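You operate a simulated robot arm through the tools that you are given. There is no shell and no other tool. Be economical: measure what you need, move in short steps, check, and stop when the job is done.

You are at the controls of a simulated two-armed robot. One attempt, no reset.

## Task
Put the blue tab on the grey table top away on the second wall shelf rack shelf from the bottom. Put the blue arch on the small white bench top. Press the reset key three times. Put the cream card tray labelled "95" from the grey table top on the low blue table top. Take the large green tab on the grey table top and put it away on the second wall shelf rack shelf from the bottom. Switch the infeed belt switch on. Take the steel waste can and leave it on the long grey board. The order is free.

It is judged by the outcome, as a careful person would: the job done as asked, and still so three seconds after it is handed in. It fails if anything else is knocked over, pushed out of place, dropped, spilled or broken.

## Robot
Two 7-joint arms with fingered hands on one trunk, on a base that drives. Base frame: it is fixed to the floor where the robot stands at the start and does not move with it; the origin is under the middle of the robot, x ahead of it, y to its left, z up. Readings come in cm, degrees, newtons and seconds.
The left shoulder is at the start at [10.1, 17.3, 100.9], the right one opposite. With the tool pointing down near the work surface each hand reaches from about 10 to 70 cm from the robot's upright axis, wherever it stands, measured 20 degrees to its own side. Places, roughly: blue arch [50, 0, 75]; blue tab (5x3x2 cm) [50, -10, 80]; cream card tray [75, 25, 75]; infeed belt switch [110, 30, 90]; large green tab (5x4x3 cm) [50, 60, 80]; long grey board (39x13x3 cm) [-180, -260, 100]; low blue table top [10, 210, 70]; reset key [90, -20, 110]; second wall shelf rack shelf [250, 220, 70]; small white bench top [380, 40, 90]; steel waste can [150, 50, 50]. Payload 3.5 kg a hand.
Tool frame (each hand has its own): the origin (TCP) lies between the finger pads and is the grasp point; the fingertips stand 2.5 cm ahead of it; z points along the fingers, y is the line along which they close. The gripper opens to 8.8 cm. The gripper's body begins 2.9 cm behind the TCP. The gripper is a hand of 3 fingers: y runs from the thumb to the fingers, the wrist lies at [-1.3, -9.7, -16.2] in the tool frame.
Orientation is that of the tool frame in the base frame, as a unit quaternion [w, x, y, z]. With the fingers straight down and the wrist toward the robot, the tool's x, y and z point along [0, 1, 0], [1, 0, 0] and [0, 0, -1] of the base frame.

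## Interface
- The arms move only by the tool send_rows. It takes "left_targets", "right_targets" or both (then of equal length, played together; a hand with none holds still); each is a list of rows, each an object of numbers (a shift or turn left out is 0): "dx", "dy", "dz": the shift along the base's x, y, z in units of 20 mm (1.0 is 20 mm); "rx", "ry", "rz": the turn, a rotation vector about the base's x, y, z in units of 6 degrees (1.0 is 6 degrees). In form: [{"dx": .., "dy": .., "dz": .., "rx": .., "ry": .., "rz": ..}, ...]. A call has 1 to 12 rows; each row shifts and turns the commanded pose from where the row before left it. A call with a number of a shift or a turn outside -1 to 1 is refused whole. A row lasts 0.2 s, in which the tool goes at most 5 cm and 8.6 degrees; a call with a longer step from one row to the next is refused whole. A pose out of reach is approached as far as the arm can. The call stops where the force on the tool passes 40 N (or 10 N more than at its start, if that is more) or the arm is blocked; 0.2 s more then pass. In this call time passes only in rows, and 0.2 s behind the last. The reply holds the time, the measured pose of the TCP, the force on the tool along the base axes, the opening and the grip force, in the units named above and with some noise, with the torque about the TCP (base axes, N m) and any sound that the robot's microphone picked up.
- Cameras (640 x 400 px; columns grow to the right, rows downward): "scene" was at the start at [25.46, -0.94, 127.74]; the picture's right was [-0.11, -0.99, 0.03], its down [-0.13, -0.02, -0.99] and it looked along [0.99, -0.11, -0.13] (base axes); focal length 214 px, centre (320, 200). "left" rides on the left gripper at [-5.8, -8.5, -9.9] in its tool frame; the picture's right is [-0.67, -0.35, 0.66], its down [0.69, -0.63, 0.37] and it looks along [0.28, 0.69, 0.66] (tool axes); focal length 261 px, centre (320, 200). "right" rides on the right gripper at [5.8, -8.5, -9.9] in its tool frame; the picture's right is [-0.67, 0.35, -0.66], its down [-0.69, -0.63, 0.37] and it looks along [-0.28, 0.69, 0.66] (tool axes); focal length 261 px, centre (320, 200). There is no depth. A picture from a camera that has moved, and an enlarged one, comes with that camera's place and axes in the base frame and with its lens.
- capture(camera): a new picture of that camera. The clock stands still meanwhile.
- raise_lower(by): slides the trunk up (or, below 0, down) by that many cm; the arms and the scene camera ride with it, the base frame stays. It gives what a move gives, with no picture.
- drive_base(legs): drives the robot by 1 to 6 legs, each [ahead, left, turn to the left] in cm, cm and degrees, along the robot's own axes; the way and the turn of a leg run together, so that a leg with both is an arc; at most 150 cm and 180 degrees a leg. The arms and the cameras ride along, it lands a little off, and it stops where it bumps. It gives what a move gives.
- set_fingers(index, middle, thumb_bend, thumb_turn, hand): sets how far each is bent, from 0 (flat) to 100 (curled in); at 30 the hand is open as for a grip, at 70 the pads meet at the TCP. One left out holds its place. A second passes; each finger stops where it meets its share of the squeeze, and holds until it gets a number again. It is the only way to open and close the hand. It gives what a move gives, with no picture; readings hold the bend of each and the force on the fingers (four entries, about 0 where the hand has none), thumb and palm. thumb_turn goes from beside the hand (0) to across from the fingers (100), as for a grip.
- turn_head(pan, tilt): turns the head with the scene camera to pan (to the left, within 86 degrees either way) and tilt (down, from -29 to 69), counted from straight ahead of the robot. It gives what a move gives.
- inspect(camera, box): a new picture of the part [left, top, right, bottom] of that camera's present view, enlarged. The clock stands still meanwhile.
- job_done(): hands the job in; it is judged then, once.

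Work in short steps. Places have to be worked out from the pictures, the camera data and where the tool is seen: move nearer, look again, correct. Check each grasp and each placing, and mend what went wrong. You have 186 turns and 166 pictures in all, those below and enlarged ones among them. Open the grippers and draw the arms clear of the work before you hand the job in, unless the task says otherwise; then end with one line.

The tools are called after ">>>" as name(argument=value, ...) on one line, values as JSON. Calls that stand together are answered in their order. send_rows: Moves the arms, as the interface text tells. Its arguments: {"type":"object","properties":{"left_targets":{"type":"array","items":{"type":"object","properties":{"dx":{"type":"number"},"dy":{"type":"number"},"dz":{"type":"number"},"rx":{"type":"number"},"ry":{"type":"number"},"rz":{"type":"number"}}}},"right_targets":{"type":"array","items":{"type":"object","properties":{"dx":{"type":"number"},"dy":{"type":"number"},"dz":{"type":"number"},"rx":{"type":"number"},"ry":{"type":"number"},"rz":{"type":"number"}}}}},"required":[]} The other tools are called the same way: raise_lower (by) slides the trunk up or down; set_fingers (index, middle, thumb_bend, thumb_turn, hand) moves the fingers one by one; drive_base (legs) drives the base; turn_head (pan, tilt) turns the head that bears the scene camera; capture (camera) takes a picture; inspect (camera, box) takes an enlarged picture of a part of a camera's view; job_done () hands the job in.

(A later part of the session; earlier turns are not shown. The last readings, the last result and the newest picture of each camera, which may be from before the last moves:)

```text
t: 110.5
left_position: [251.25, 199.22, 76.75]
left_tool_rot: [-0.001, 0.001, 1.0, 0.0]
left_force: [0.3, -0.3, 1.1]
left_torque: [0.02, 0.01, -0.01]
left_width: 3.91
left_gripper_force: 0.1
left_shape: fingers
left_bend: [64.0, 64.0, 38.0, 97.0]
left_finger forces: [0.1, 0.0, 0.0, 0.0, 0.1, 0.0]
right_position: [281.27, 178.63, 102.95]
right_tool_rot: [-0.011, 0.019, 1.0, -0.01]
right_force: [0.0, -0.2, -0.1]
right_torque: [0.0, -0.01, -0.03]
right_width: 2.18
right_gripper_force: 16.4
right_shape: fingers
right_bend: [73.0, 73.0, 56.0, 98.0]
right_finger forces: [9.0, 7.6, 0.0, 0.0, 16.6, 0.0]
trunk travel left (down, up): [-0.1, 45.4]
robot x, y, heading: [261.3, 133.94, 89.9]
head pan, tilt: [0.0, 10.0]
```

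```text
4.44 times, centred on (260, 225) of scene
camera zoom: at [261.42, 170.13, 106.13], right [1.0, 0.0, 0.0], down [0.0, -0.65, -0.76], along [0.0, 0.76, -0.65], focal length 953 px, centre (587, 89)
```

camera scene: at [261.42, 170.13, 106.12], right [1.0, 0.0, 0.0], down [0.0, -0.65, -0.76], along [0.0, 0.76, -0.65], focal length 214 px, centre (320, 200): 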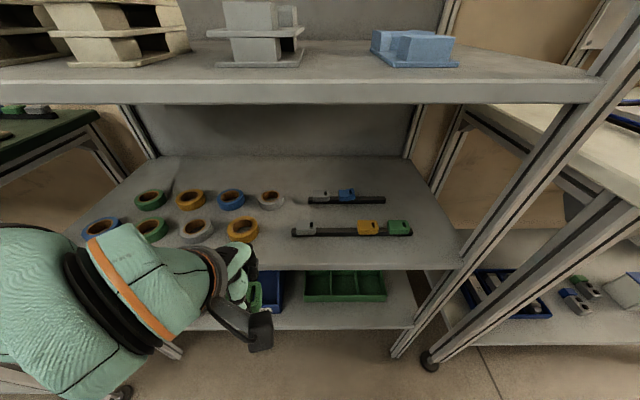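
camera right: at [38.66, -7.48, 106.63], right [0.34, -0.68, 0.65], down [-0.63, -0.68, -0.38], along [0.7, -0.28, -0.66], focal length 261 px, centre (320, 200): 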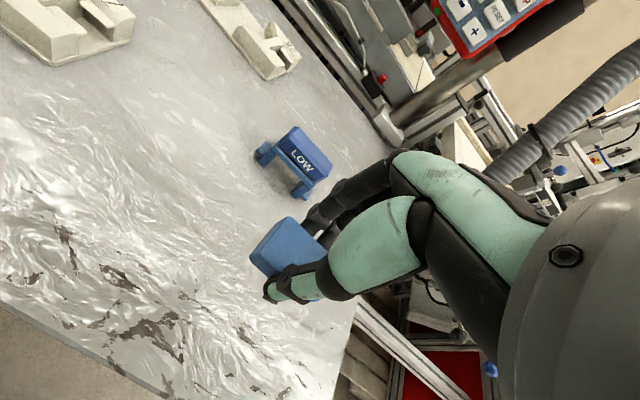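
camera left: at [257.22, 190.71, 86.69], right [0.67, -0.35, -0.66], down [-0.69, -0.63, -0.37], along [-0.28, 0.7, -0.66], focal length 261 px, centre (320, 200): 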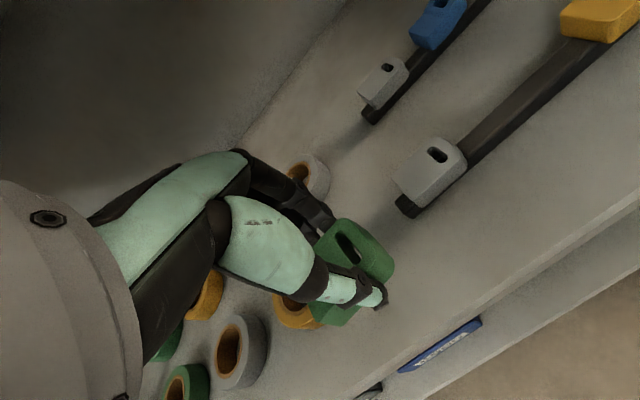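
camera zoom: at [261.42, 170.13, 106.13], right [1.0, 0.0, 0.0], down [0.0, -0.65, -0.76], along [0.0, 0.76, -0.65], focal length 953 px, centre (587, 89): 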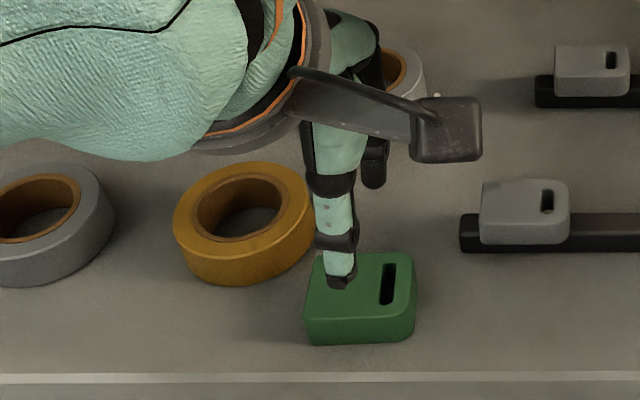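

Green tab sits well on shelf 2. Retract left hand, and bring the right hand down in front of the shelf.

>>> send_rows(left_targets=[{"dz": 1}, {"dy": -1, "dx": -0.1}, {"dy": -1, "dx": -0.3}, {"dy": -1, "dx": -0.5}, {"dy": -1, "dx": -0.5}, {"dy": -1, "dx": -0.5}, {"dy": -1, "dx": -0.5}, {"dy": -1, "dx": -0.5}, {"dy": -1, "dx": -0.5}, {"dy": -0.5, "dx": -0.5}])

>>> send_rows(right_targets=[{"dx": -0.7, "dy": 0.2, "dz": -1}, {"dx": -0.7, "dy": 0.2, "dz": -1}, {"dx": -0.7, "dy": 0.2, "dz": -1}, {"dx": -0.7, "dy": 0.2, "dz": -1}, {"dx": -0.7, "dy": 0.2, "dz": -1}, {"dx": -0.7, "dy": 0.2, "dz": -1}, {"dx": -0.7, "dy": 0.2, "dz": -1}, {"dx": -0.7, "dy": 0.2, "dz": -1}, {"dx": -0.7, "dy": 0.2, "dz": -1}, {"dz": -1}, {"dz": -1}, {"dz": -1}])

>>> capture(camera="scene")

```text
t: 112.7
left_position: [245.08, 184.07, 78.44]
left_tool_rot: [-0.013, 0.0, 1.0, -0.009]
left_force: [-0.4, 0.5, 0.2]
left_torque: [0.01, 0.03, -0.01]
left_width: 3.91
left_gripper_force: 0.0
left_shape: fingers
left_bend: [64.0, 64.0, 38.0, 97.0]
left_finger forces: [0.0, 0.0, 0.0, 0.0, 0.0, 0.0]
left hand out of reach, approached as far as the arm can: row 9, 10
right_position: [281.23, 178.72, 102.95]
right_tool_rot: [-0.011, 0.017, 1.0, -0.012]
right_force: [0.1, -0.5, -0.4]
right_torque: [0.0, 0.01, 0.01]
right_width: 2.18
right_gripper_force: 16.9
right_shape: fingers
right_bend: [73.0, 73.0, 56.0, 98.0]
right_finger forces: [9.0, 7.6, 0.0, 0.0, 16.5, 0.1]
trunk travel left (down, up): [-0.1, 45.4]
robot x, y, heading: [261.28, 134.19, 90.0]
head pan, tilt: [0.0, 10.0]
```

```text
t: 113.5
left_position: [245.15, 184.02, 78.62]
left_tool_rot: [-0.011, 0.0, 1.0, -0.008]
left_force: [-0.2, -0.1, -1.1]
left_torque: [-0.01, 0.04, 0.0]
left_width: 3.9
left_gripper_force: 0.0
left_shape: fingers
left_bend: [64.0, 64.0, 38.0, 97.0]
left_finger forces: [0.1, 0.0, 0.1, 0.0, 0.1, 0.0]
right_position: [277.71, 179.9, 97.86]
right_tool_rot: [-0.015, 0.021, 1.0, -0.009]
right_force: [18.3, -1.6, 4.4]
right_torque: [-0.22, 2.5, 1.9]
right_width: 2.19
right_gripper_force: 16.1
right_shape: fingers
right_bend: [73.0, 73.0, 56.0, 98.0]
right_finger forces: [9.0, 7.6, 0.0, 0.0, 16.4, 0.0]
trunk travel left (down, up): [-0.1, 45.4]
robot x, y, heading: [261.1, 134.01, 89.9]
head pan, tilt: [0.0, 10.0]
stopped in row 3 (right hand): the force on the tool passed its limit at 67 N (the readings are from after the stop); the commanded pose is now the measured one
```

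```text
90 pictures are left
camera scene: at [261.13, 170.11, 106.07], right [1.0, 0.02, -0.01], down [0.0, -0.66, -0.75], along [-0.03, 0.75, -0.66], focal length 214 px, centre (320, 200)
```

scene: 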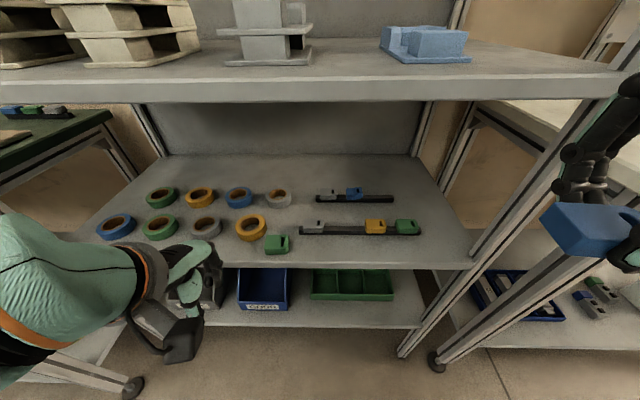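

The right wrist bumped the head (leaned forward). Go down and forward first at larger x, then shift in.

>>> send_rows(right_targets=[{"dx": 1}, {"dx": 1}, {"dz": -1, "dy": 0.3}, {"dz": -1, "dy": 0.3}, {"dz": -1, "dy": 0.3}, {"dz": -1, "dy": 0.3}, {"dz": -1}, {"dz": -1}, {"dz": -1}, {"dz": -1}, {"dz": -1}])

```text
t: 115.9
left_position: [245.18, 183.96, 78.6]
left_tool_rot: [-0.012, 0.001, 1.0, -0.008]
left_force: [-0.4, 0.6, -0.3]
left_torque: [0.01, 0.02, -0.03]
left_width: 3.92
left_gripper_force: 0.0
left_shape: fingers
left_bend: [64.0, 64.0, 38.0, 97.0]
left_finger forces: [0.1, 0.1, 0.0, 0.0, 0.0, 0.1]
right_position: [281.72, 182.23, 83.96]
right_tool_rot: [-0.015, 0.022, 1.0, -0.01]
right_force: [1.2, -2.0, -0.2]
right_torque: [-0.03, 0.0, -0.01]
right_width: 2.18
right_gripper_force: 16.5
right_shape: fingers
right_bend: [73.0, 73.0, 56.0, 98.0]
right_finger forces: [8.9, 7.6, 0.0, 0.1, 16.4, 0.0]
right hand out of reach, approached as far as the arm can: row 10, 11
trunk travel left (down, up): [-0.1, 45.4]
robot x, y, heading: [261.15, 134.44, 89.8]
head pan, tilt: [0.0, 10.0]
```

Move forward and inward, then lower.

>>> send_rows(right_targets=[{"dy": 1}, {"dy": 1}, {"dy": 0.5, "dz": -0.8}, {"dx": -0.8, "dz": -0.8}, {"dx": -0.8, "dz": -0.8}, {"dx": -0.8, "dz": -0.6}, {"dx": -0.8}, {"dx": -0.8}, {"dx": -0.8}, {"dx": -0.8}])

>>> capture(camera="right")

>>> capture(camera="scene")

```text
t: 118.1
left_position: [245.21, 184.04, 78.63]
left_tool_rot: [-0.012, 0.001, 1.0, -0.008]
left_force: [0.4, 0.5, -0.6]
left_torque: [-0.02, -0.03, 0.01]
left_width: 3.91
left_gripper_force: 0.1
left_shape: fingers
left_bend: [64.0, 64.0, 38.0, 97.0]
left_finger forces: [0.1, 0.0, 0.0, 0.0, 0.0, 0.0]
right_position: [270.45, 187.11, 77.86]
right_tool_rot: [-0.014, 0.023, 1.0, -0.009]
right_force: [0.7, -0.2, -0.2]
right_torque: [0.0, -0.05, 0.02]
right_width: 2.19
right_gripper_force: 16.6
right_shape: fingers
right_bend: [73.0, 73.0, 56.0, 98.0]
right_finger forces: [8.9, 7.5, 0.0, 0.1, 16.3, 0.1]
trunk travel left (down, up): [-0.1, 45.4]
robot x, y, heading: [261.39, 134.24, 89.6]
head pan, tilt: [0.0, 10.0]
```

```text
89 pictures are left
camera right: at [264.48, 179.09, 88.11], right [0.7, 0.33, 0.63], down [0.65, -0.67, -0.37], along [0.3, 0.67, -0.68], focal length 261 px, centre (320, 200)
```

right: 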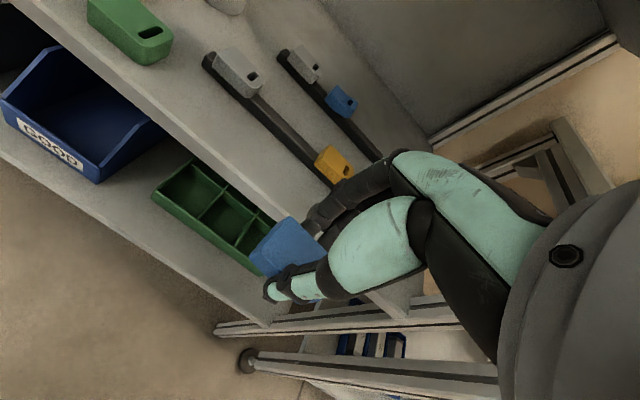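

```text
88 pictures are left
camera scene: at [261.38, 170.14, 106.13], right [1.0, 0.0, 0.0], down [0.0, -0.65, -0.76], along [0.0, 0.76, -0.65], focal length 214 px, centre (320, 200)
```

scene: 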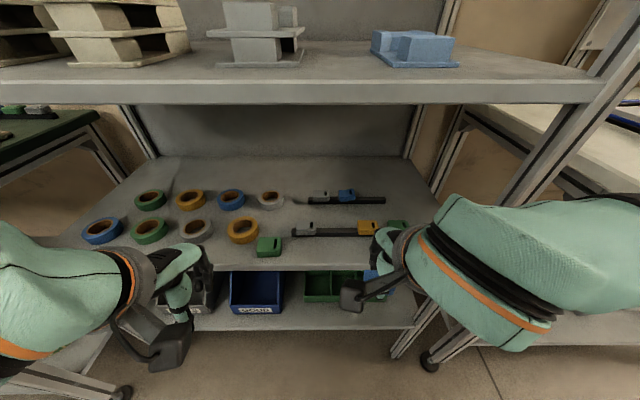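

Move the blue tab to above the strip in front of the bar at [265.5,198.3].

>>> send_rows(right_targets=[{"dy": 0.9, "dx": -0.6}, {"dy": 0.9, "dx": -0.6}, {"dy": 0.9, "dx": -0.6}, {"dy": 0.9, "dx": -0.7}, {"dy": 0.9}, {"dy": 0.9}, {"dy": 0.2}])

>>> capture(camera="right")

>>> inspect(camera="scene", box=[240, 180, 440, 300])

```text
t: 119.7
left_position: [245.16, 184.05, 78.58]
left_tool_rot: [-0.012, 0.0, 1.0, -0.008]
left_force: [1.0, -0.3, 0.5]
left_torque: [-0.01, -0.01, 0.0]
left_width: 3.92
left_gripper_force: 0.0
left_shape: fingers
left_bend: [64.0, 64.0, 38.0, 97.0]
left_finger forces: [0.0, 0.1, 0.0, 0.0, 0.0, 0.1]
right_position: [265.33, 198.46, 77.72]
right_tool_rot: [-0.014, 0.022, 1.0, -0.009]
right_force: [0.7, -0.4, -0.7]
right_torque: [0.03, 0.02, 0.01]
right_width: 2.19
right_gripper_force: 16.4
right_shape: fingers
right_bend: [73.0, 73.0, 56.0, 98.0]
right_finger forces: [8.8, 7.6, 0.0, 0.0, 16.3, 0.1]
trunk travel left (down, up): [-0.1, 45.4]
robot x, y, heading: [261.29, 134.09, 89.9]
head pan, tilt: [0.0, 10.0]
```

```text
87 pictures are left
camera right: at [259.52, 190.25, 87.98], right [0.7, 0.33, 0.63], down [0.65, -0.67, -0.37], along [0.3, 0.67, -0.68], focal length 261 px, centre (320, 200)
```

right: 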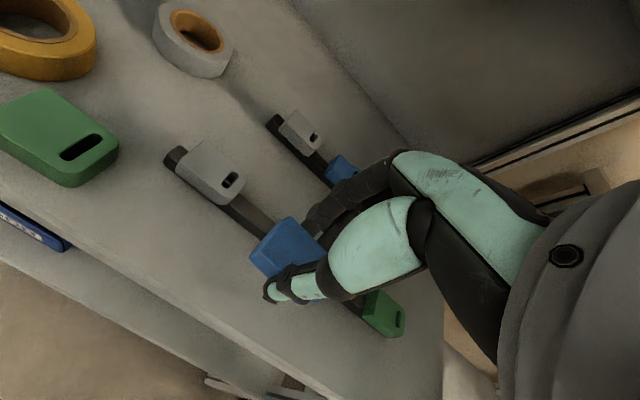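

```text
3.20 times, centred on (340, 240) of scene
camera zoom: at [261.41, 170.13, 106.14], right [1.0, 0.0, 0.0], down [0.0, -0.65, -0.76], along [0.0, 0.76, -0.65], focal length 686 px, centre (256, 72)
```

zoom: 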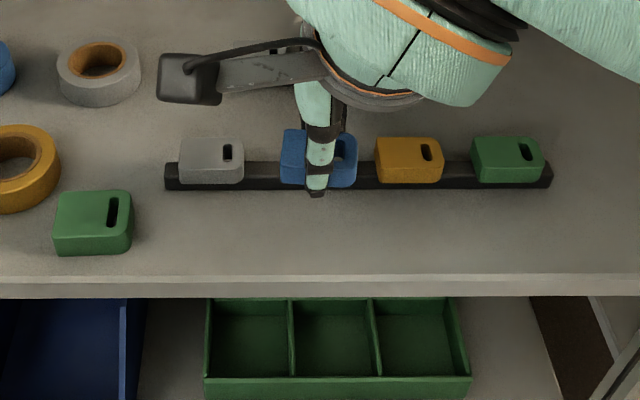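

Landing spot projects clear of the bar and the edge. Descend.

>>> send_rows(right_targets=[{"dz": -0.8}, {"dz": -0.8}, {"dz": -0.8}, {"dz": -0.5}, {"dz": -0.2}])

>>> send_rows(right_targets=[{"dz": -0.1}, {"dz": -0.1}])

>>> inspect(camera="scene", box=[240, 180, 440, 300])

```text
t: 120.9
left_position: [245.12, 184.01, 78.6]
left_tool_rot: [-0.012, 0.0, 1.0, -0.007]
left_force: [0.0, -0.3, 0.0]
left_torque: [0.03, 0.0, 0.0]
left_width: 3.91
left_gripper_force: 0.1
left_shape: fingers
left_bend: [64.0, 64.0, 38.0, 97.0]
left_finger forces: [0.1, 0.1, 0.0, 0.0, 0.1, 0.0]
right_position: [265.38, 198.28, 71.57]
right_tool_rot: [-0.014, 0.021, 1.0, -0.01]
right_force: [-0.7, 0.0, 0.2]
right_torque: [-0.01, -0.01, 0.0]
right_width: 2.17
right_gripper_force: 16.4
right_shape: fingers
right_bend: [73.0, 73.0, 56.0, 98.0]
right_finger forces: [8.8, 7.4, 0.0, 0.0, 16.2, 0.0]
trunk travel left (down, up): [-0.1, 45.4]
robot x, y, heading: [261.35, 134.31, 90.0]
head pan, tilt: [0.0, 10.0]
```

```text
t: 121.5
left_position: [245.05, 184.11, 78.59]
left_tool_rot: [-0.012, 0.0, 1.0, -0.008]
left_force: [0.5, 0.2, -0.2]
left_torque: [0.0, -0.02, 0.01]
left_width: 3.93
left_gripper_force: 0.0
left_shape: fingers
left_bend: [64.0, 64.0, 38.0, 97.0]
left_finger forces: [0.0, 0.0, 0.0, 0.0, 0.0, 0.0]
right_position: [265.33, 198.33, 71.2]
right_tool_rot: [-0.015, 0.022, 1.0, -0.009]
right_force: [-0.4, -0.2, -0.1]
right_torque: [0.01, -0.02, 0.0]
right_width: 2.17
right_gripper_force: 15.8
right_shape: fingers
right_bend: [73.0, 73.0, 56.0, 98.0]
right_finger forces: [8.8, 7.5, 0.0, 0.1, 16.3, 0.0]
trunk travel left (down, up): [-0.1, 45.4]
robot x, y, heading: [261.36, 134.45, 90.0]
head pan, tilt: [0.0, 10.0]
```

```text
3.20 times, centred on (340, 240) of scene
camera zoom: at [261.41, 170.14, 106.13], right [1.0, 0.0, 0.0], down [0.0, -0.65, -0.76], along [0.0, 0.76, -0.65], focal length 686 px, centre (256, 72)
```

zoom: 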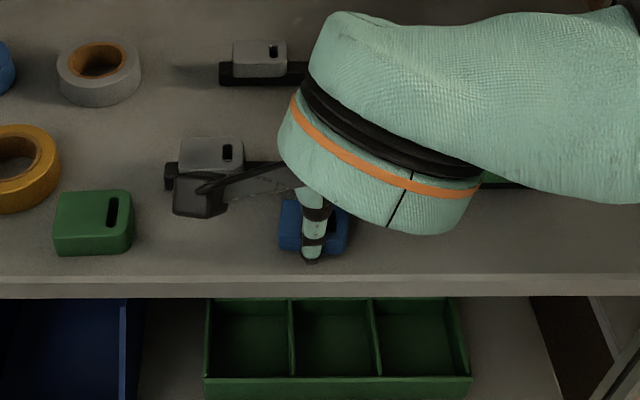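

Continue down in 2 mm steps until contact.

>>> send_rows(right_targets=[{"dz": -0.1}, {"dz": -0.1}])

>>> send_rows(right_targets=[{"dz": -0.1}, {"dz": -0.05}])

```text
t: 122.1
left_position: [245.19, 183.99, 78.53]
left_tool_rot: [-0.013, 0.0, 1.0, -0.007]
left_force: [-0.1, 1.2, 0.1]
left_torque: [0.0, 0.01, 0.01]
left_width: 3.92
left_gripper_force: 0.2
left_shape: fingers
left_bend: [64.0, 64.0, 38.0, 97.0]
left_finger forces: [0.0, 0.0, 0.0, 0.0, 0.0, 0.1]
right_position: [265.35, 198.23, 70.84]
right_tool_rot: [-0.014, 0.02, 1.0, -0.009]
right_force: [-0.1, -0.5, 0.3]
right_torque: [-0.02, 0.03, -0.03]
right_width: 2.17
right_gripper_force: 16.4
right_shape: fingers
right_bend: [73.0, 73.0, 56.0, 98.0]
right_finger forces: [9.0, 7.3, 0.0, 0.1, 16.4, 0.0]
trunk travel left (down, up): [-0.1, 45.4]
robot x, y, heading: [261.06, 134.04, 89.7]
head pan, tilt: [0.0, 10.0]
```

```text
t: 122.7
left_position: [245.2, 184.0, 78.77]
left_tool_rot: [-0.012, 0.0, 1.0, -0.007]
left_force: [-0.3, 0.8, 0.5]
left_torque: [0.01, 0.02, 0.0]
left_width: 3.91
left_gripper_force: 0.1
left_shape: fingers
left_bend: [64.0, 64.0, 38.0, 97.0]
left_finger forces: [0.1, 0.0, 0.0, 0.1, 0.0, 0.1]
right_position: [265.44, 198.32, 70.78]
right_tool_rot: [-0.015, 0.022, 1.0, -0.008]
right_force: [1.3, 4.8, 10.7]
right_torque: [-0.1, 0.05, 0.03]
right_width: 2.22
right_gripper_force: 17.5
right_shape: fingers
right_bend: [73.0, 73.0, 56.0, 98.0]
right_finger forces: [10.8, 8.9, 0.0, 0.0, 15.2, 0.1]
trunk travel left (down, up): [-0.1, 45.4]
robot x, y, heading: [261.41, 134.03, 89.8]
head pan, tilt: [0.0, 10.0]
```

Contact (10 N). Release thumb, ease fingers just a little, lift.

>>> set_fingers(hand="right", thumb_bend=38, index=69, middle=69)

>>> send_rows(right_targets=[{"dz": 0.5}, {"dz": 0.8}, {"dz": 1}, {"dz": 1}])

>>> inspect(camera="scene", box=[240, 180, 440, 300])

```text
t: 123.7
left_position: [245.06, 183.91, 78.77]
left_tool_rot: [-0.012, 0.0, 1.0, -0.007]
left_force: [0.9, 0.2, 0.6]
left_torque: [-0.01, 0.02, -0.01]
left_width: 3.92
left_gripper_force: 0.2
left_shape: fingers
left_bend: [64.0, 64.0, 38.0, 97.0]
left_finger forces: [0.1, 0.1, 0.0, 0.1, 0.0, 0.0]
right_position: [265.47, 198.2, 70.74]
right_tool_rot: [-0.013, 0.021, 1.0, -0.009]
right_force: [1.3, 5.4, 18.1]
right_torque: [0.33, 0.09, -0.06]
right_width: 3.65
right_gripper_force: 8.9
right_shape: fingers
right_bend: [66.0, 69.0, 38.0, 97.0]
right_finger forces: [17.9, 0.0, 0.0, 0.0, 0.1, 0.1]
trunk travel left (down, up): [-0.1, 45.4]
robot x, y, heading: [261.25, 134.31, 89.8]
head pan, tilt: [0.0, 10.0]
```

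```text
t: 124.7
left_position: [245.17, 184.02, 78.51]
left_tool_rot: [-0.012, 0.001, 1.0, -0.008]
left_force: [0.5, 0.0, 0.0]
left_torque: [0.03, 0.01, -0.01]
left_width: 3.91
left_gripper_force: 0.0
left_shape: fingers
left_bend: [64.0, 64.0, 38.0, 97.0]
left_finger forces: [0.0, 0.0, 0.1, 0.0, 0.0, 0.0]
right_position: [265.39, 198.3, 77.08]
right_tool_rot: [-0.015, 0.021, 1.0, -0.01]
right_force: [0.4, 0.2, 0.5]
right_torque: [-0.01, 0.02, -0.04]
right_width: 3.39
right_gripper_force: 0.1
right_shape: fingers
right_bend: [69.0, 69.0, 38.0, 97.0]
right_finger forces: [0.0, 0.0, 0.1, 0.0, 0.0, 0.0]
trunk travel left (down, up): [-0.1, 45.4]
robot x, y, heading: [261.19, 133.98, 90.0]
head pan, tilt: [0.0, 10.0]
```

```text
3.20 times, centred on (340, 240) of scene
camera zoom: at [261.4, 170.09, 106.15], right [1.0, 0.0, 0.0], down [0.0, -0.65, -0.76], along [0.0, 0.76, -0.65], focal length 686 px, centre (256, 72)
```

zoom: 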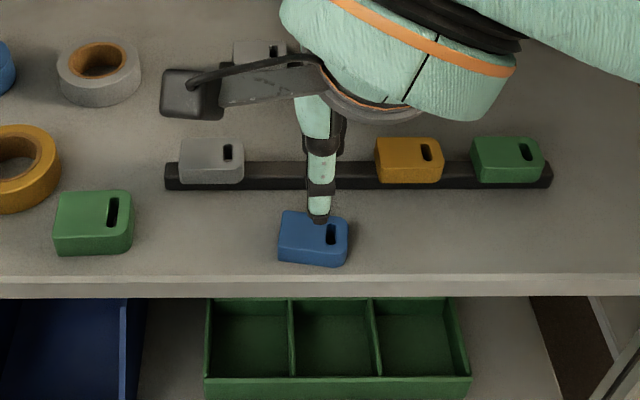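

Both tabs placed. Drive back straight out, then spread the arms and raise the trunk.

>>> drive_base(legs=[[-35, 0, 0]])

>>> send_rows(right_targets=[{"dx": 1}, {"dx": 1}, {"dx": 1}, {"dx": 1}, {"dx": 1}, {"dx": 1}, {"dx": 1}, {"dx": 1}])

>>> raise_lower(by=10)

>>> capture(camera="scene")

```text
t: 127.0
left_position: [244.9, 149.02, 78.55]
left_tool_rot: [-0.012, -0.001, 1.0, -0.008]
left_force: [0.1, -0.7, 0.4]
left_torque: [-0.01, 0.0, 0.01]
left_width: 3.93
left_gripper_force: 0.1
left_shape: fingers
left_bend: [64.0, 64.0, 38.0, 97.0]
left_finger forces: [0.0, 0.0, 0.0, 0.0, 0.0, 0.1]
right_position: [265.17, 163.47, 77.05]
right_tool_rot: [-0.014, 0.021, 1.0, -0.009]
right_force: [1.3, -0.1, 0.4]
right_torque: [-0.01, 0.01, 0.02]
right_width: 3.41
right_gripper_force: 0.0
right_shape: fingers
right_bend: [69.0, 69.0, 38.0, 97.0]
right_finger forces: [0.1, 0.0, 0.1, 0.0, 0.0, 0.0]
trunk travel left (down, up): [-0.1, 45.4]
robot x, y, heading: [261.13, 99.17, 90.0]
head pan, tilt: [0.0, 10.0]
```

```text
t: 128.8
left_position: [245.09, 149.09, 78.63]
left_tool_rot: [-0.012, -0.001, 1.0, -0.009]
left_force: [0.2, -0.5, -0.1]
left_torque: [-0.02, -0.03, -0.01]
left_width: 3.92
left_gripper_force: 0.0
left_shape: fingers
left_bend: [64.0, 64.0, 38.0, 97.0]
left_finger forces: [0.0, 0.0, 0.1, 0.1, 0.0, 0.0]
right_position: [281.23, 163.24, 77.04]
right_tool_rot: [-0.014, 0.021, 1.0, -0.009]
right_force: [-0.1, 0.1, 0.0]
right_torque: [-0.02, 0.0, -0.01]
right_width: 3.4
right_gripper_force: 0.0
right_shape: fingers
right_bend: [69.0, 69.0, 38.0, 97.0]
right_finger forces: [0.0, 0.0, 0.0, 0.0, 0.0, 0.1]
trunk travel left (down, up): [-0.1, 45.4]
robot x, y, heading: [261.16, 99.17, 89.8]
head pan, tilt: [0.0, 10.0]
```

```text
t: 130.1
left_position: [245.15, 149.08, 88.43]
left_tool_rot: [-0.013, -0.001, 1.0, -0.009]
left_force: [0.1, 0.0, 0.7]
left_torque: [-0.01, -0.05, 0.02]
left_width: 3.92
left_gripper_force: 0.1
left_shape: fingers
left_bend: [64.0, 64.0, 38.0, 97.0]
left_finger forces: [0.1, 0.0, 0.0, 0.0, 0.0, 0.0]
right_position: [281.21, 163.39, 86.84]
right_tool_rot: [-0.015, 0.021, 1.0, -0.011]
right_force: [-0.1, -0.4, 0.8]
right_torque: [-0.03, -0.01, -0.01]
right_width: 3.39
right_gripper_force: 0.1
right_shape: fingers
right_bend: [69.0, 69.0, 38.0, 97.0]
right_finger forces: [0.0, 0.0, 0.0, 0.1, 0.0, 0.1]
trunk travel left (down, up): [-10.1, 35.4]
robot x, y, heading: [261.17, 99.13, 89.9]
head pan, tilt: [0.0, 10.0]
```

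```text
83 pictures are left
camera scene: at [261.22, 125.49, 123.09], right [1.0, 0.0, 0.0], down [0.0, -0.48, -0.88], along [0.0, 0.88, -0.48], focal length 214 px, centre (320, 200)
```

scene: 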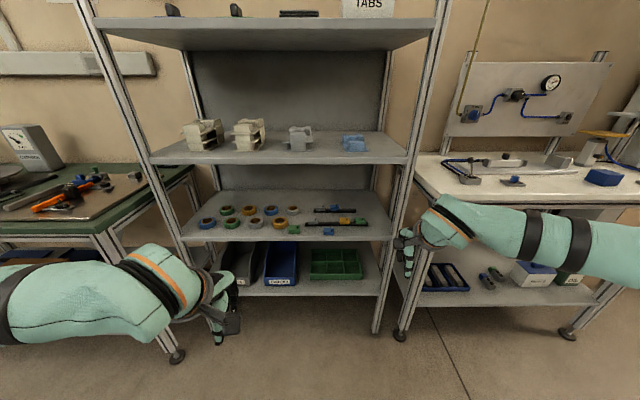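

Shelf 2 holds both tabs. Now pull in the right hand, and drive to face the machine's end (heading −90°) near x≈150.

>>> send_rows(right_targets=[{"dy": -1, "dz": 0.5}, {"dy": -1, "dz": 0.5}, {"dy": -1, "dz": 0.5}, {"dy": -1, "dz": 0.5}, {"dy": -1, "dz": 0.5}, {"dy": -1, "dz": 0.5}, {"dy": -1, "dz": 0.5}])

>>> drive_base(legs=[[0, 0, -90], [-112, 16, 0], [0, 0, -90]])

>>> turn_head(pan=0, tilt=20)

>>> capture(camera="scene")

```text
t: 131.7
left_position: [245.09, 149.04, 88.6]
left_tool_rot: [-0.012, 0.001, 1.0, -0.007]
left_force: [-0.3, 0.1, 0.0]
left_torque: [-0.02, -0.05, 0.01]
left_width: 3.9
left_gripper_force: 0.0
left_shape: fingers
left_bend: [64.0, 64.0, 38.0, 97.0]
left_finger forces: [0.0, 0.0, 0.0, 0.0, 0.0, 0.1]
right_position: [281.26, 149.31, 94.28]
right_tool_rot: [-0.015, 0.021, 1.0, -0.009]
right_force: [-0.7, -0.3, -0.3]
right_torque: [-0.04, 0.05, 0.02]
right_width: 3.4
right_gripper_force: 0.1
right_shape: fingers
right_bend: [69.0, 69.0, 38.0, 97.0]
right_finger forces: [0.0, 0.0, 0.1, 0.1, 0.1, 0.0]
trunk travel left (down, up): [-10.1, 35.4]
robot x, y, heading: [260.87, 99.26, 89.6]
head pan, tilt: [0.0, 10.0]
```

```text
t: 145.1
left_position: [166.18, 66.26, 88.62]
left_tool_rot: [-0.007, 1.0, -0.011, 0.012]
left_force: [-0.5, -0.4, 0.5]
left_torque: [-0.02, -0.04, 0.02]
left_width: 3.89
left_gripper_force: 0.0
left_shape: fingers
left_bend: [64.0, 64.0, 38.0, 97.0]
left_finger forces: [0.0, 0.1, 0.1, 0.0, 0.0, 0.0]
right_position: [129.96, 66.81, 94.11]
right_tool_rot: [-0.009, 0.999, -0.032, 0.014]
right_force: [-0.4, -0.9, -0.7]
right_torque: [0.01, 0.0, 0.01]
right_width: 3.4
right_gripper_force: 0.1
right_shape: fingers
right_bend: [69.0, 69.0, 38.0, 97.0]
right_finger forces: [0.0, 0.1, 0.1, 0.0, 0.0, 0.0]
trunk travel left (down, up): [-10.1, 35.4]
robot x, y, heading: [151.52, 116.21, -91.5]
head pan, tilt: [0.0, 10.0]
```

```text
t: 145.8
left_position: [166.28, 66.31, 88.59]
left_tool_rot: [-0.008, 1.0, -0.012, 0.013]
left_force: [0.9, -0.9, 0.5]
left_torque: [0.01, -0.01, -0.03]
left_width: 3.91
left_gripper_force: 0.1
left_shape: fingers
left_bend: [64.0, 64.0, 38.0, 97.0]
left_finger forces: [0.1, 0.0, 0.1, 0.1, 0.1, 0.0]
right_position: [129.92, 66.74, 94.19]
right_tool_rot: [-0.009, 0.999, -0.033, 0.014]
right_force: [-0.6, 0.0, -0.4]
right_torque: [-0.02, -0.01, -0.01]
right_width: 3.38
right_gripper_force: 0.2
right_shape: fingers
right_bend: [69.0, 69.0, 38.0, 97.0]
right_finger forces: [0.1, 0.0, 0.0, 0.0, 0.1, 0.0]
trunk travel left (down, up): [-10.1, 35.4]
robot x, y, heading: [150.93, 116.3, -91.5]
head pan, tilt: [0.0, 20.0]
```

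```text
82 pictures are left
camera scene: at [150.64, 90.8, 121.6], right [-1.0, 0.03, 0.0], down [0.02, 0.63, -0.78], along [-0.02, -0.78, -0.63], focal length 214 px, centre (320, 200)
```

scene: 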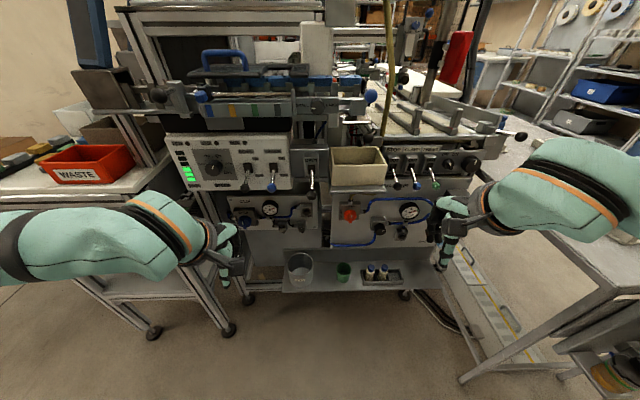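

Now the controls are visible. Zoom into the panels for the infeed belt switch.

>>> inspect(camera="scene", box=[320, 130, 490, 250])

>>> inspect(camera="scene", box=[160, 120, 330, 240])

```text
3.33 times, centred on (405, 190) of scene
camera zoom: at [150.64, 90.8, 121.6], right [-1.0, 0.03, 0.0], down [0.02, 0.63, -0.78], along [-0.02, -0.78, -0.63], focal length 715 px, centre (37, 233)
```

zoom: 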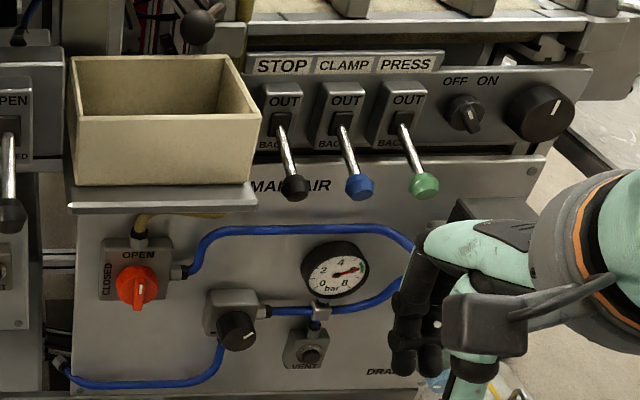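

```text
3.33 times, centred on (245, 180) of scene
camera zoom: at [150.64, 90.8, 121.6], right [-1.0, 0.03, 0.0], down [0.02, 0.63, -0.78], along [-0.02, -0.78, -0.63], focal length 715 px, centre (570, 267)
```

zoom: 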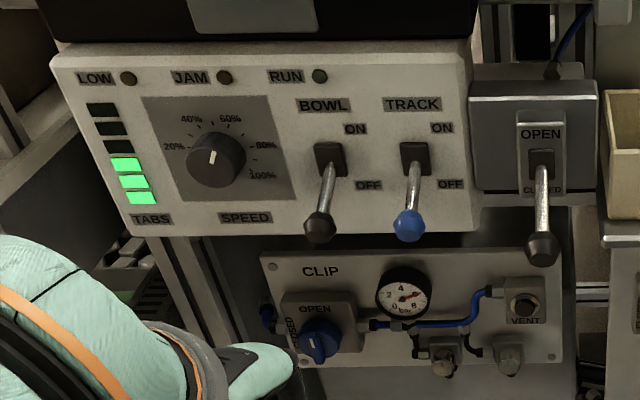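

The OFF/ON selector ≈[114,40,92] matches the infeed belt switch. Zoom in.

>>> inspect(camera="scene", box=[410, 140, 470, 180])

>>> capture(camera="right")

```text
10.00 times, centred on (440, 160) of scene
camera zoom: at [150.64, 90.8, 121.6], right [-1.0, 0.03, 0.0], down [0.02, 0.63, -0.78], along [-0.02, -0.78, -0.63], focal length 2145 px, centre (-880, 600)
```

zoom: 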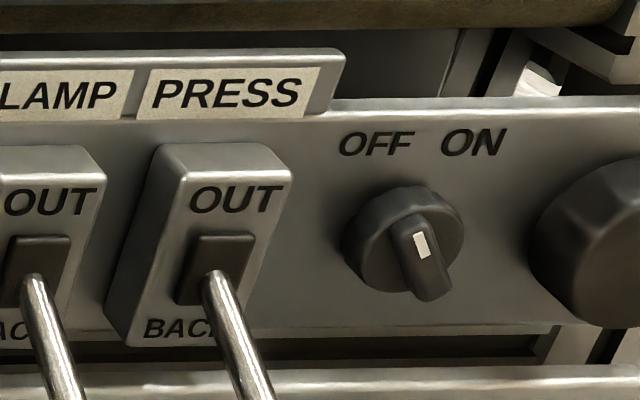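

```text
78 pictures are left
camera right: at [135.96, 74.7, 104.29], right [-0.71, -0.32, 0.63], down [-0.63, 0.68, -0.37], along [-0.31, -0.66, -0.68], focal length 261 px, centre (320, 200)
```

right: 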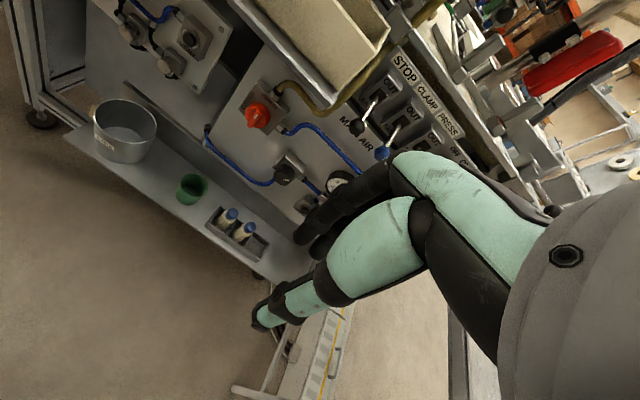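

Shape the right hand for pointing, strafe right 14 cm, then move the hand out/forward before lowering the trunk.

>>> set_fingers(hand="right", index=10, middle=100, thumb_bend=100, thumb_turn=100)

>>> drive_base(legs=[[0, -14, 1.5]])

>>> raise_lower(by=-10)

>>> send_rows(right_targets=[{"rx": -1, "dz": 0.7}, {"rx": -1, "dz": 0.7}, {"rx": -1, "dz": 0.7}, {"rx": -1, "dz": 0.7}, {"rx": -1}, {"rx": -1}])

>>> capture(camera="right")

>>> capture(camera="scene")

```text
t: 146.8
left_position: [166.21, 66.3, 88.46]
left_tool_rot: [-0.008, 1.0, -0.011, 0.013]
left_force: [0.3, 0.8, 0.0]
left_torque: [0.0, 0.03, -0.01]
left_width: 3.94
left_gripper_force: 0.1
left_shape: fingers
left_bend: [64.0, 64.0, 38.0, 97.0]
left_finger forces: [0.0, 0.0, 0.0, 0.0, 0.0, 0.0]
right_position: [130.0, 66.8, 94.13]
right_tool_rot: [-0.009, 0.999, -0.032, 0.015]
right_force: [0.2, 1.2, -0.5]
right_torque: [0.03, 0.03, -0.01]
right_width: 3.01
right_gripper_force: 0.1
right_shape: fingers
right_bend: [10.0, 100.0, 100.0, 100.0]
right_finger forces: [0.1, 0.0, 0.1, 0.0, 0.1, 0.0]
trunk travel left (down, up): [-10.1, 35.4]
robot x, y, heading: [150.7, 116.53, -91.8]
head pan, tilt: [0.0, 20.0]
```

```text
t: 148.1
left_position: [153.32, 66.87, 88.66]
left_tool_rot: [-0.007, 1.0, 0.0, 0.014]
left_force: [0.5, 0.0, 0.0]
left_torque: [0.02, -0.01, 0.05]
left_width: 3.92
left_gripper_force: 0.0
left_shape: fingers
left_bend: [64.0, 64.0, 38.0, 97.0]
left_finger forces: [0.0, 0.1, 0.0, 0.0, 0.1, 0.0]
right_position: [116.94, 66.5, 94.09]
right_tool_rot: [-0.009, 1.0, -0.02, 0.014]
right_force: [0.3, 0.0, 0.3]
right_torque: [-0.01, 0.0, 0.01]
right_width: 3.02
right_gripper_force: 0.0
right_shape: fingers
right_bend: [10.0, 100.0, 100.0, 100.0]
right_finger forces: [0.0, 0.1, 0.0, 0.0, 0.0, 0.0]
trunk travel left (down, up): [-10.1, 35.4]
robot x, y, heading: [137.07, 116.2, -90.2]
head pan, tilt: [0.0, 20.0]
```

```text
t: 149.4
left_position: [153.36, 66.8, 78.58]
left_tool_rot: [-0.007, 1.0, 0.0, 0.012]
left_force: [0.5, -0.1, 1.3]
left_torque: [0.01, 0.0, 0.01]
left_width: 3.9
left_gripper_force: 0.1
left_shape: fingers
left_bend: [64.0, 64.0, 38.0, 97.0]
left_finger forces: [0.0, 0.1, 0.0, 0.0, 0.1, 0.1]
right_position: [117.03, 66.48, 84.12]
right_tool_rot: [-0.009, 1.0, -0.021, 0.014]
right_force: [0.1, 0.4, -0.2]
right_torque: [-0.01, -0.01, 0.02]
right_width: 3.02
right_gripper_force: 0.0
right_shape: fingers
right_bend: [10.0, 100.0, 100.0, 100.0]
right_finger forces: [0.1, 0.0, 0.0, 0.0, 0.0, 0.1]
trunk travel left (down, up): [-0.1, 45.4]
robot x, y, heading: [137.26, 116.7, -90.4]
head pan, tilt: [0.0, 20.0]
```

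```text
t: 150.8
left_position: [153.43, 66.78, 78.67]
left_tool_rot: [-0.008, 1.0, 0.0, 0.012]
left_force: [-0.7, -0.2, -0.3]
left_torque: [0.04, -0.03, 0.0]
left_width: 3.9
left_gripper_force: 0.1
left_shape: fingers
left_bend: [64.0, 64.0, 38.0, 97.0]
left_finger forces: [0.0, 0.0, 0.0, 0.0, 0.1, 0.0]
right_position: [116.35, 61.56, 93.56]
right_tool_rot: [0.3, 0.954, -0.015, 0.02]
right_force: [-0.1, 0.0, 0.8]
right_torque: [-0.01, 0.0, -0.03]
right_width: 3.02
right_gripper_force: 0.0
right_shape: fingers
right_bend: [10.0, 100.0, 100.0, 100.0]
right_finger forces: [0.0, 0.0, 0.1, 0.0, 0.0, 0.1]
right hand out of reach, approached as far as the arm can: row 3, 4, 5, 6
trunk travel left (down, up): [-0.1, 45.4]
robot x, y, heading: [136.79, 116.75, -90.3]
head pan, tilt: [0.0, 20.0]
```

```text
77 pictures are left
camera right: at [122.15, 73.97, 96.9], right [-0.7, 0.1, 0.7], down [-0.65, 0.32, -0.69], along [-0.29, -0.94, -0.16], focal length 261 px, centre (320, 200)
```

right: 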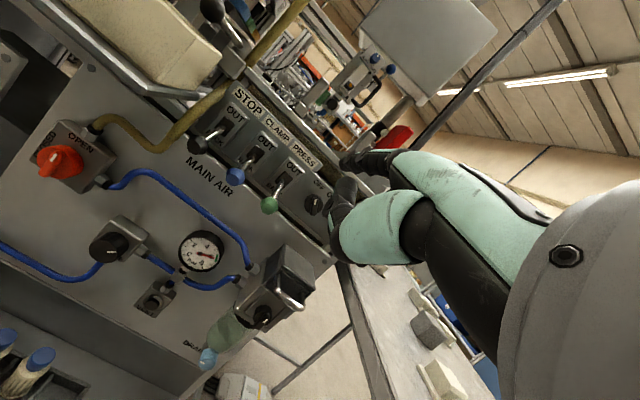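

```text
76 pictures are left
camera scene: at [137.13, 81.55, 104.75], right [-1.0, 0.0, 0.0], down [0.0, 0.77, -0.63], along [0.0, -0.63, -0.77], focal length 214 px, centre (320, 200)
```

scene: 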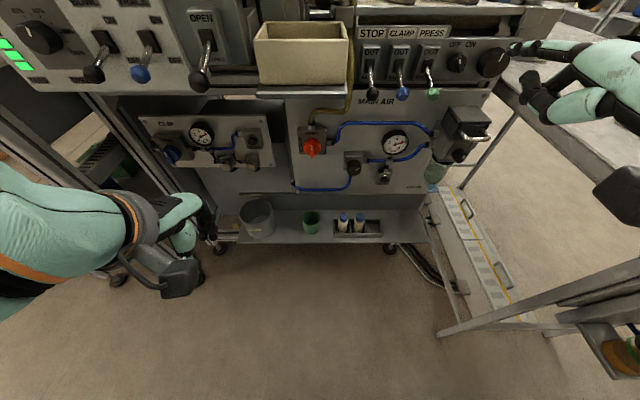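

Knob triangulates to ≈[110.3,34.4,89.2], handle pointing to OFF. I'll push its lower end leftward (robot's left, +x) with the index from its right side. Drive 8 cm closer and position the finger.

>>> drive_base(legs=[[8, 0, 0]])

>>> send_rows(right_targets=[{"dx": -1}, {"dx": -1}, {"dx": -1}, {"dx": -1}, {"dx": -1}, {"dz": -0.8}, {"dz": -0.8}, {"dz": -0.8}, {"dz": -0.8}, {"dz": -0.8}])

>>> capture(camera="right")

```text
t: 151.9
left_position: [153.44, 58.69, 78.54]
left_tool_rot: [-0.009, 1.0, 0.0, 0.012]
left_force: [0.1, -0.3, -0.5]
left_torque: [0.03, 0.02, 0.01]
left_width: 3.92
left_gripper_force: 0.1
left_shape: fingers
left_bend: [64.0, 64.0, 38.0, 97.0]
left_finger forces: [0.1, 0.0, 0.1, 0.0, 0.1, 0.0]
right_position: [116.26, 53.31, 93.26]
right_tool_rot: [0.298, 0.954, -0.015, 0.021]
right_force: [-0.2, -0.4, 0.2]
right_torque: [-0.02, 0.0, -0.03]
right_width: 3.01
right_gripper_force: 0.2
right_shape: fingers
right_bend: [10.0, 100.0, 100.0, 100.0]
right_finger forces: [0.0, 0.0, 0.1, 0.0, 0.0, 0.0]
trunk travel left (down, up): [-0.1, 45.4]
robot x, y, heading: [136.73, 108.52, -90.4]
head pan, tilt: [0.0, 20.0]
```

```text
t: 154.1
left_position: [153.24, 58.8, 78.5]
left_tool_rot: [-0.008, 1.0, 0.0, 0.013]
left_force: [-0.1, -0.7, -0.5]
left_torque: [-0.03, 0.02, 0.06]
left_width: 3.91
left_gripper_force: 0.1
left_shape: fingers
left_bend: [64.0, 64.0, 38.0, 97.0]
left_finger forces: [0.0, 0.0, 0.0, 0.1, 0.1, 0.0]
right_position: [105.88, 52.39, 85.67]
right_tool_rot: [0.298, 0.954, -0.015, 0.02]
right_force: [-0.2, 0.3, 0.5]
right_torque: [-0.03, -0.02, 0.02]
right_width: 3.04
right_gripper_force: 0.1
right_shape: fingers
right_bend: [10.0, 100.0, 100.0, 100.0]
right_finger forces: [0.1, 0.1, 0.0, 0.0, 0.0, 0.1]
right hand out of reach, approached as far as the arm can: row 9, 10
trunk travel left (down, up): [-0.1, 45.4]
robot x, y, heading: [136.58, 108.37, -90.3]
head pan, tilt: [0.0, 20.0]
```

```text
75 pictures are left
camera right: at [111.71, 64.85, 89.3], right [-0.7, 0.1, 0.7], down [-0.65, 0.32, -0.69], along [-0.29, -0.94, -0.16], focal length 261 px, centre (320, 200)
```

right: 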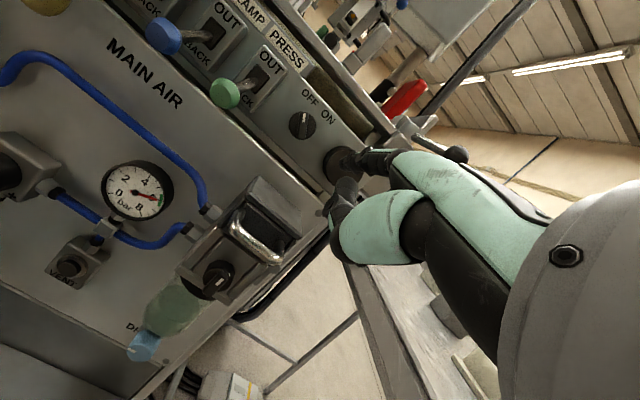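

Zoom at the knob and the obstacle below from this view.

>>> inspect(camera="right", box=[190, 60, 400, 290])

```text
1.74 times, centred on (295, 175) of right
camera zoom: at [111.71, 64.85, 89.3], right [-0.7, 0.1, 0.7], down [-0.65, 0.32, -0.69], along [-0.29, -0.94, -0.16], focal length 453 px, centre (364, 244)
```

zoom: 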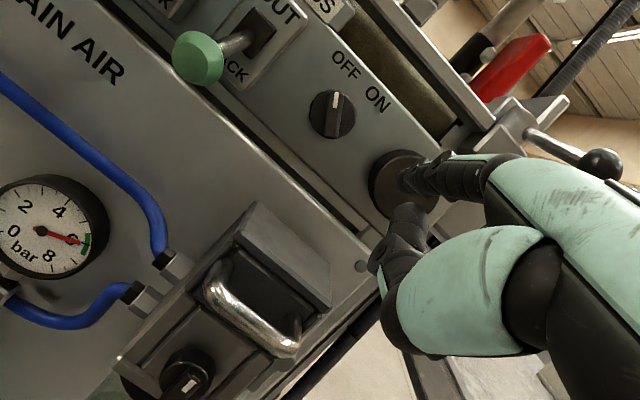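

Handle points 45° toward OFF. Advance the fingertip into the gap right of the handle's lower end: first to y≈38.

>>> send_rows(right_targets=[{"dy": -0.8, "dx": 0.1}, {"dy": -0.8, "dx": 0.15}, {"dy": -0.8, "dx": 0.1, "dz": -0.25}, {"dy": -0.8, "dz": -0.3}, {"dy": -0.8, "dz": -0.3}])

>>> inspect(camera="right", box=[190, 60, 400, 290])

```text
t: 155.3
left_position: [153.29, 58.69, 78.67]
left_tool_rot: [-0.008, 1.0, 0.0, 0.013]
left_force: [-0.4, -0.5, -0.6]
left_torque: [-0.05, 0.01, 0.01]
left_width: 3.95
left_gripper_force: 0.0
left_shape: fingers
left_bend: [64.0, 64.0, 38.0, 97.0]
left_finger forces: [0.1, 0.0, 0.1, 0.1, 0.0, 0.0]
right_position: [106.8, 44.35, 84.09]
right_tool_rot: [0.298, 0.954, -0.015, 0.02]
right_force: [0.1, -0.5, -1.1]
right_torque: [0.01, 0.02, 0.0]
right_width: 3.0
right_gripper_force: 0.0
right_shape: fingers
right_bend: [10.0, 100.0, 100.0, 100.0]
right_finger forces: [0.1, 0.0, 0.1, 0.0, 0.0, 0.1]
trunk travel left (down, up): [-0.1, 45.4]
robot x, y, heading: [137.42, 108.42, -90.2]
head pan, tilt: [0.0, 20.0]
```

```text
1.74 times, centred on (295, 175) of right
camera zoom: at [112.54, 56.94, 87.66], right [-0.7, 0.1, 0.71], down [-0.65, 0.32, -0.69], along [-0.29, -0.94, -0.16], focal length 453 px, centre (364, 244)
```

zoom: 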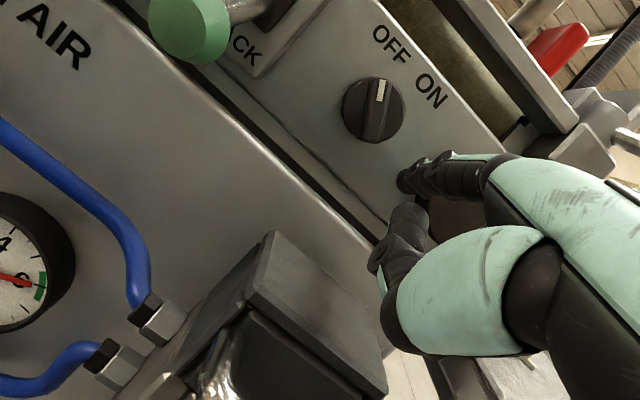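

Tip ≈[107.8,38.7,87.7]. Advance 3.2 cm gently.

>>> send_rows(right_targets=[{"dy": -0.4}, {"dy": -0.4}, {"dy": -0.4}, {"dy": -0.3}])

>>> inspect(camera="right", box=[270, 60, 400, 190])

```text
t: 156.3
left_position: [153.28, 58.71, 78.61]
left_tool_rot: [-0.007, 1.0, 0.0, 0.012]
left_force: [0.5, 0.5, 1.1]
left_torque: [0.02, 0.01, -0.04]
left_width: 3.91
left_gripper_force: 0.0
left_shape: fingers
left_bend: [64.0, 64.0, 38.0, 97.0]
left_finger forces: [0.0, 0.0, 0.0, 0.1, 0.0, 0.0]
right_position: [106.83, 41.38, 84.16]
right_tool_rot: [0.298, 0.954, -0.014, 0.021]
right_force: [-0.5, 0.0, 0.6]
right_torque: [-0.01, 0.0, -0.02]
right_width: 3.04
right_gripper_force: 0.1
right_shape: fingers
right_bend: [10.0, 100.0, 100.0, 100.0]
right_finger forces: [0.1, 0.1, 0.1, 0.0, 0.0, 0.0]
trunk travel left (down, up): [-0.1, 45.4]
robot x, y, heading: [137.01, 108.47, -90.1]
head pan, tilt: [0.0, 20.0]
```

```text
3.08 times, centred on (335, 125) of right
camera zoom: at [112.59, 54.01, 87.57], right [-0.7, 0.1, 0.71], down [-0.65, 0.32, -0.69], along [-0.29, -0.94, -0.16], focal length 802 px, centre (274, 431)
```

zoom: 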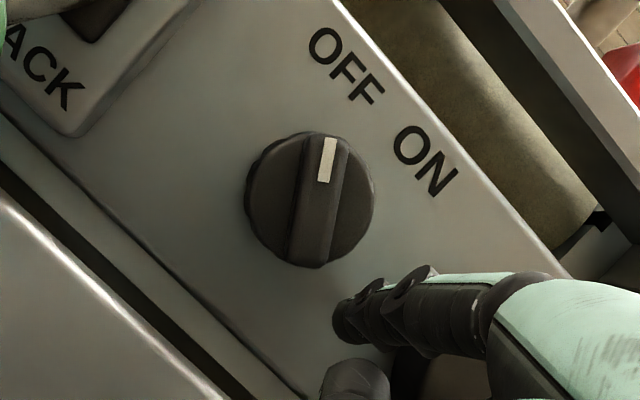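

Advance 1.4 cm more to be level with the handle.

>>> send_rows(right_targets=[{"dy": -0.25}, {"dy": -0.25}, {"dy": -0.2}])

>>> inspect(camera="right", box=[270, 60, 400, 190])

```text
t: 157.1
left_position: [153.3, 58.71, 78.59]
left_tool_rot: [-0.007, 1.0, 0.0, 0.014]
left_force: [0.0, 0.5, -1.0]
left_torque: [0.0, 0.02, 0.01]
left_width: 3.91
left_gripper_force: 0.0
left_shape: fingers
left_bend: [64.0, 64.0, 38.0, 97.0]
left_finger forces: [0.0, 0.1, 0.1, 0.1, 0.1, 0.0]
right_position: [106.78, 40.06, 84.05]
right_tool_rot: [0.299, 0.954, -0.015, 0.02]
right_force: [-0.5, 0.5, 0.1]
right_torque: [0.01, -0.02, 0.03]
right_width: 3.01
right_gripper_force: 0.0
right_shape: fingers
right_bend: [10.0, 100.0, 100.0, 100.0]
right_finger forces: [0.1, 0.0, 0.0, 0.1, 0.0, 0.1]
trunk travel left (down, up): [-0.1, 45.4]
robot x, y, heading: [137.15, 108.75, -90.3]
head pan, tilt: [0.0, 20.0]
```

```text
3.08 times, centred on (335, 125) of right
camera zoom: at [112.56, 52.58, 87.61], right [-0.7, 0.1, 0.71], down [-0.65, 0.32, -0.69], along [-0.29, -0.94, -0.16], focal length 802 px, centre (274, 431)
```

zoom: 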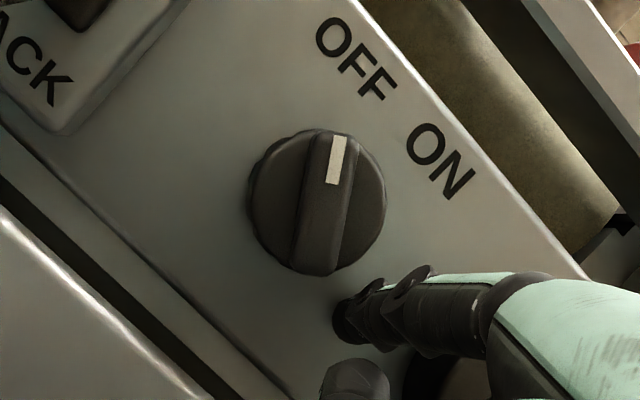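

Raise the tip 0.8 cm so it meets the handle's right side, then push left (+x) in small steps.

>>> send_rows(right_targets=[{"dz": 0.4}, {"dx": 0.2}, {"dx": 0.2}, {"dx": 0.2}])

>>> inspect(camera="right", box=[270, 60, 400, 190])

```text
t: 158.1
left_position: [153.28, 58.73, 78.6]
left_tool_rot: [-0.008, 1.0, 0.0, 0.014]
left_force: [0.1, -0.3, 0.0]
left_torque: [0.02, -0.01, 0.03]
left_width: 3.93
left_gripper_force: 0.1
left_shape: fingers
left_bend: [64.0, 64.0, 38.0, 97.0]
left_finger forces: [0.0, 0.0, 0.0, 0.0, 0.0, 0.1]
right_position: [107.74, 40.11, 84.91]
right_tool_rot: [0.299, 0.954, -0.015, 0.021]
right_force: [-3.8, 0.2, -0.4]
right_torque: [-0.04, -0.17, -0.26]
right_width: 3.02
right_gripper_force: 2.2
right_shape: fingers
right_bend: [10.0, 100.0, 100.0, 100.0]
right_finger forces: [4.2, 0.0, 0.0, 0.1, 0.1, 0.0]
trunk travel left (down, up): [-0.1, 45.4]
robot x, y, heading: [137.28, 108.27, -90.0]
head pan, tilt: [0.0, 20.0]
```

```text
3.08 times, centred on (335, 125) of right
camera zoom: at [113.63, 52.54, 88.45], right [-0.7, 0.1, 0.7], down [-0.65, 0.32, -0.69], along [-0.29, -0.94, -0.16], focal length 802 px, centre (274, 431)
```

zoom: 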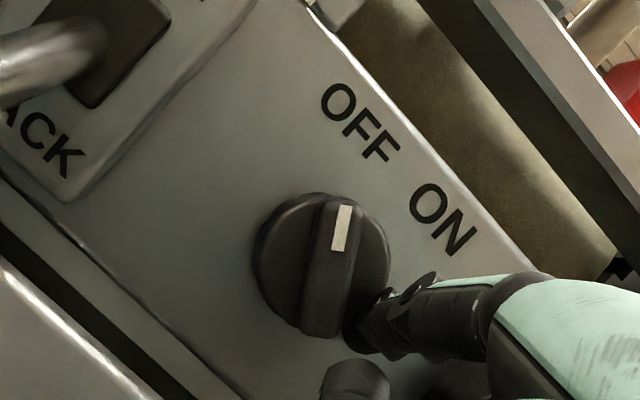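

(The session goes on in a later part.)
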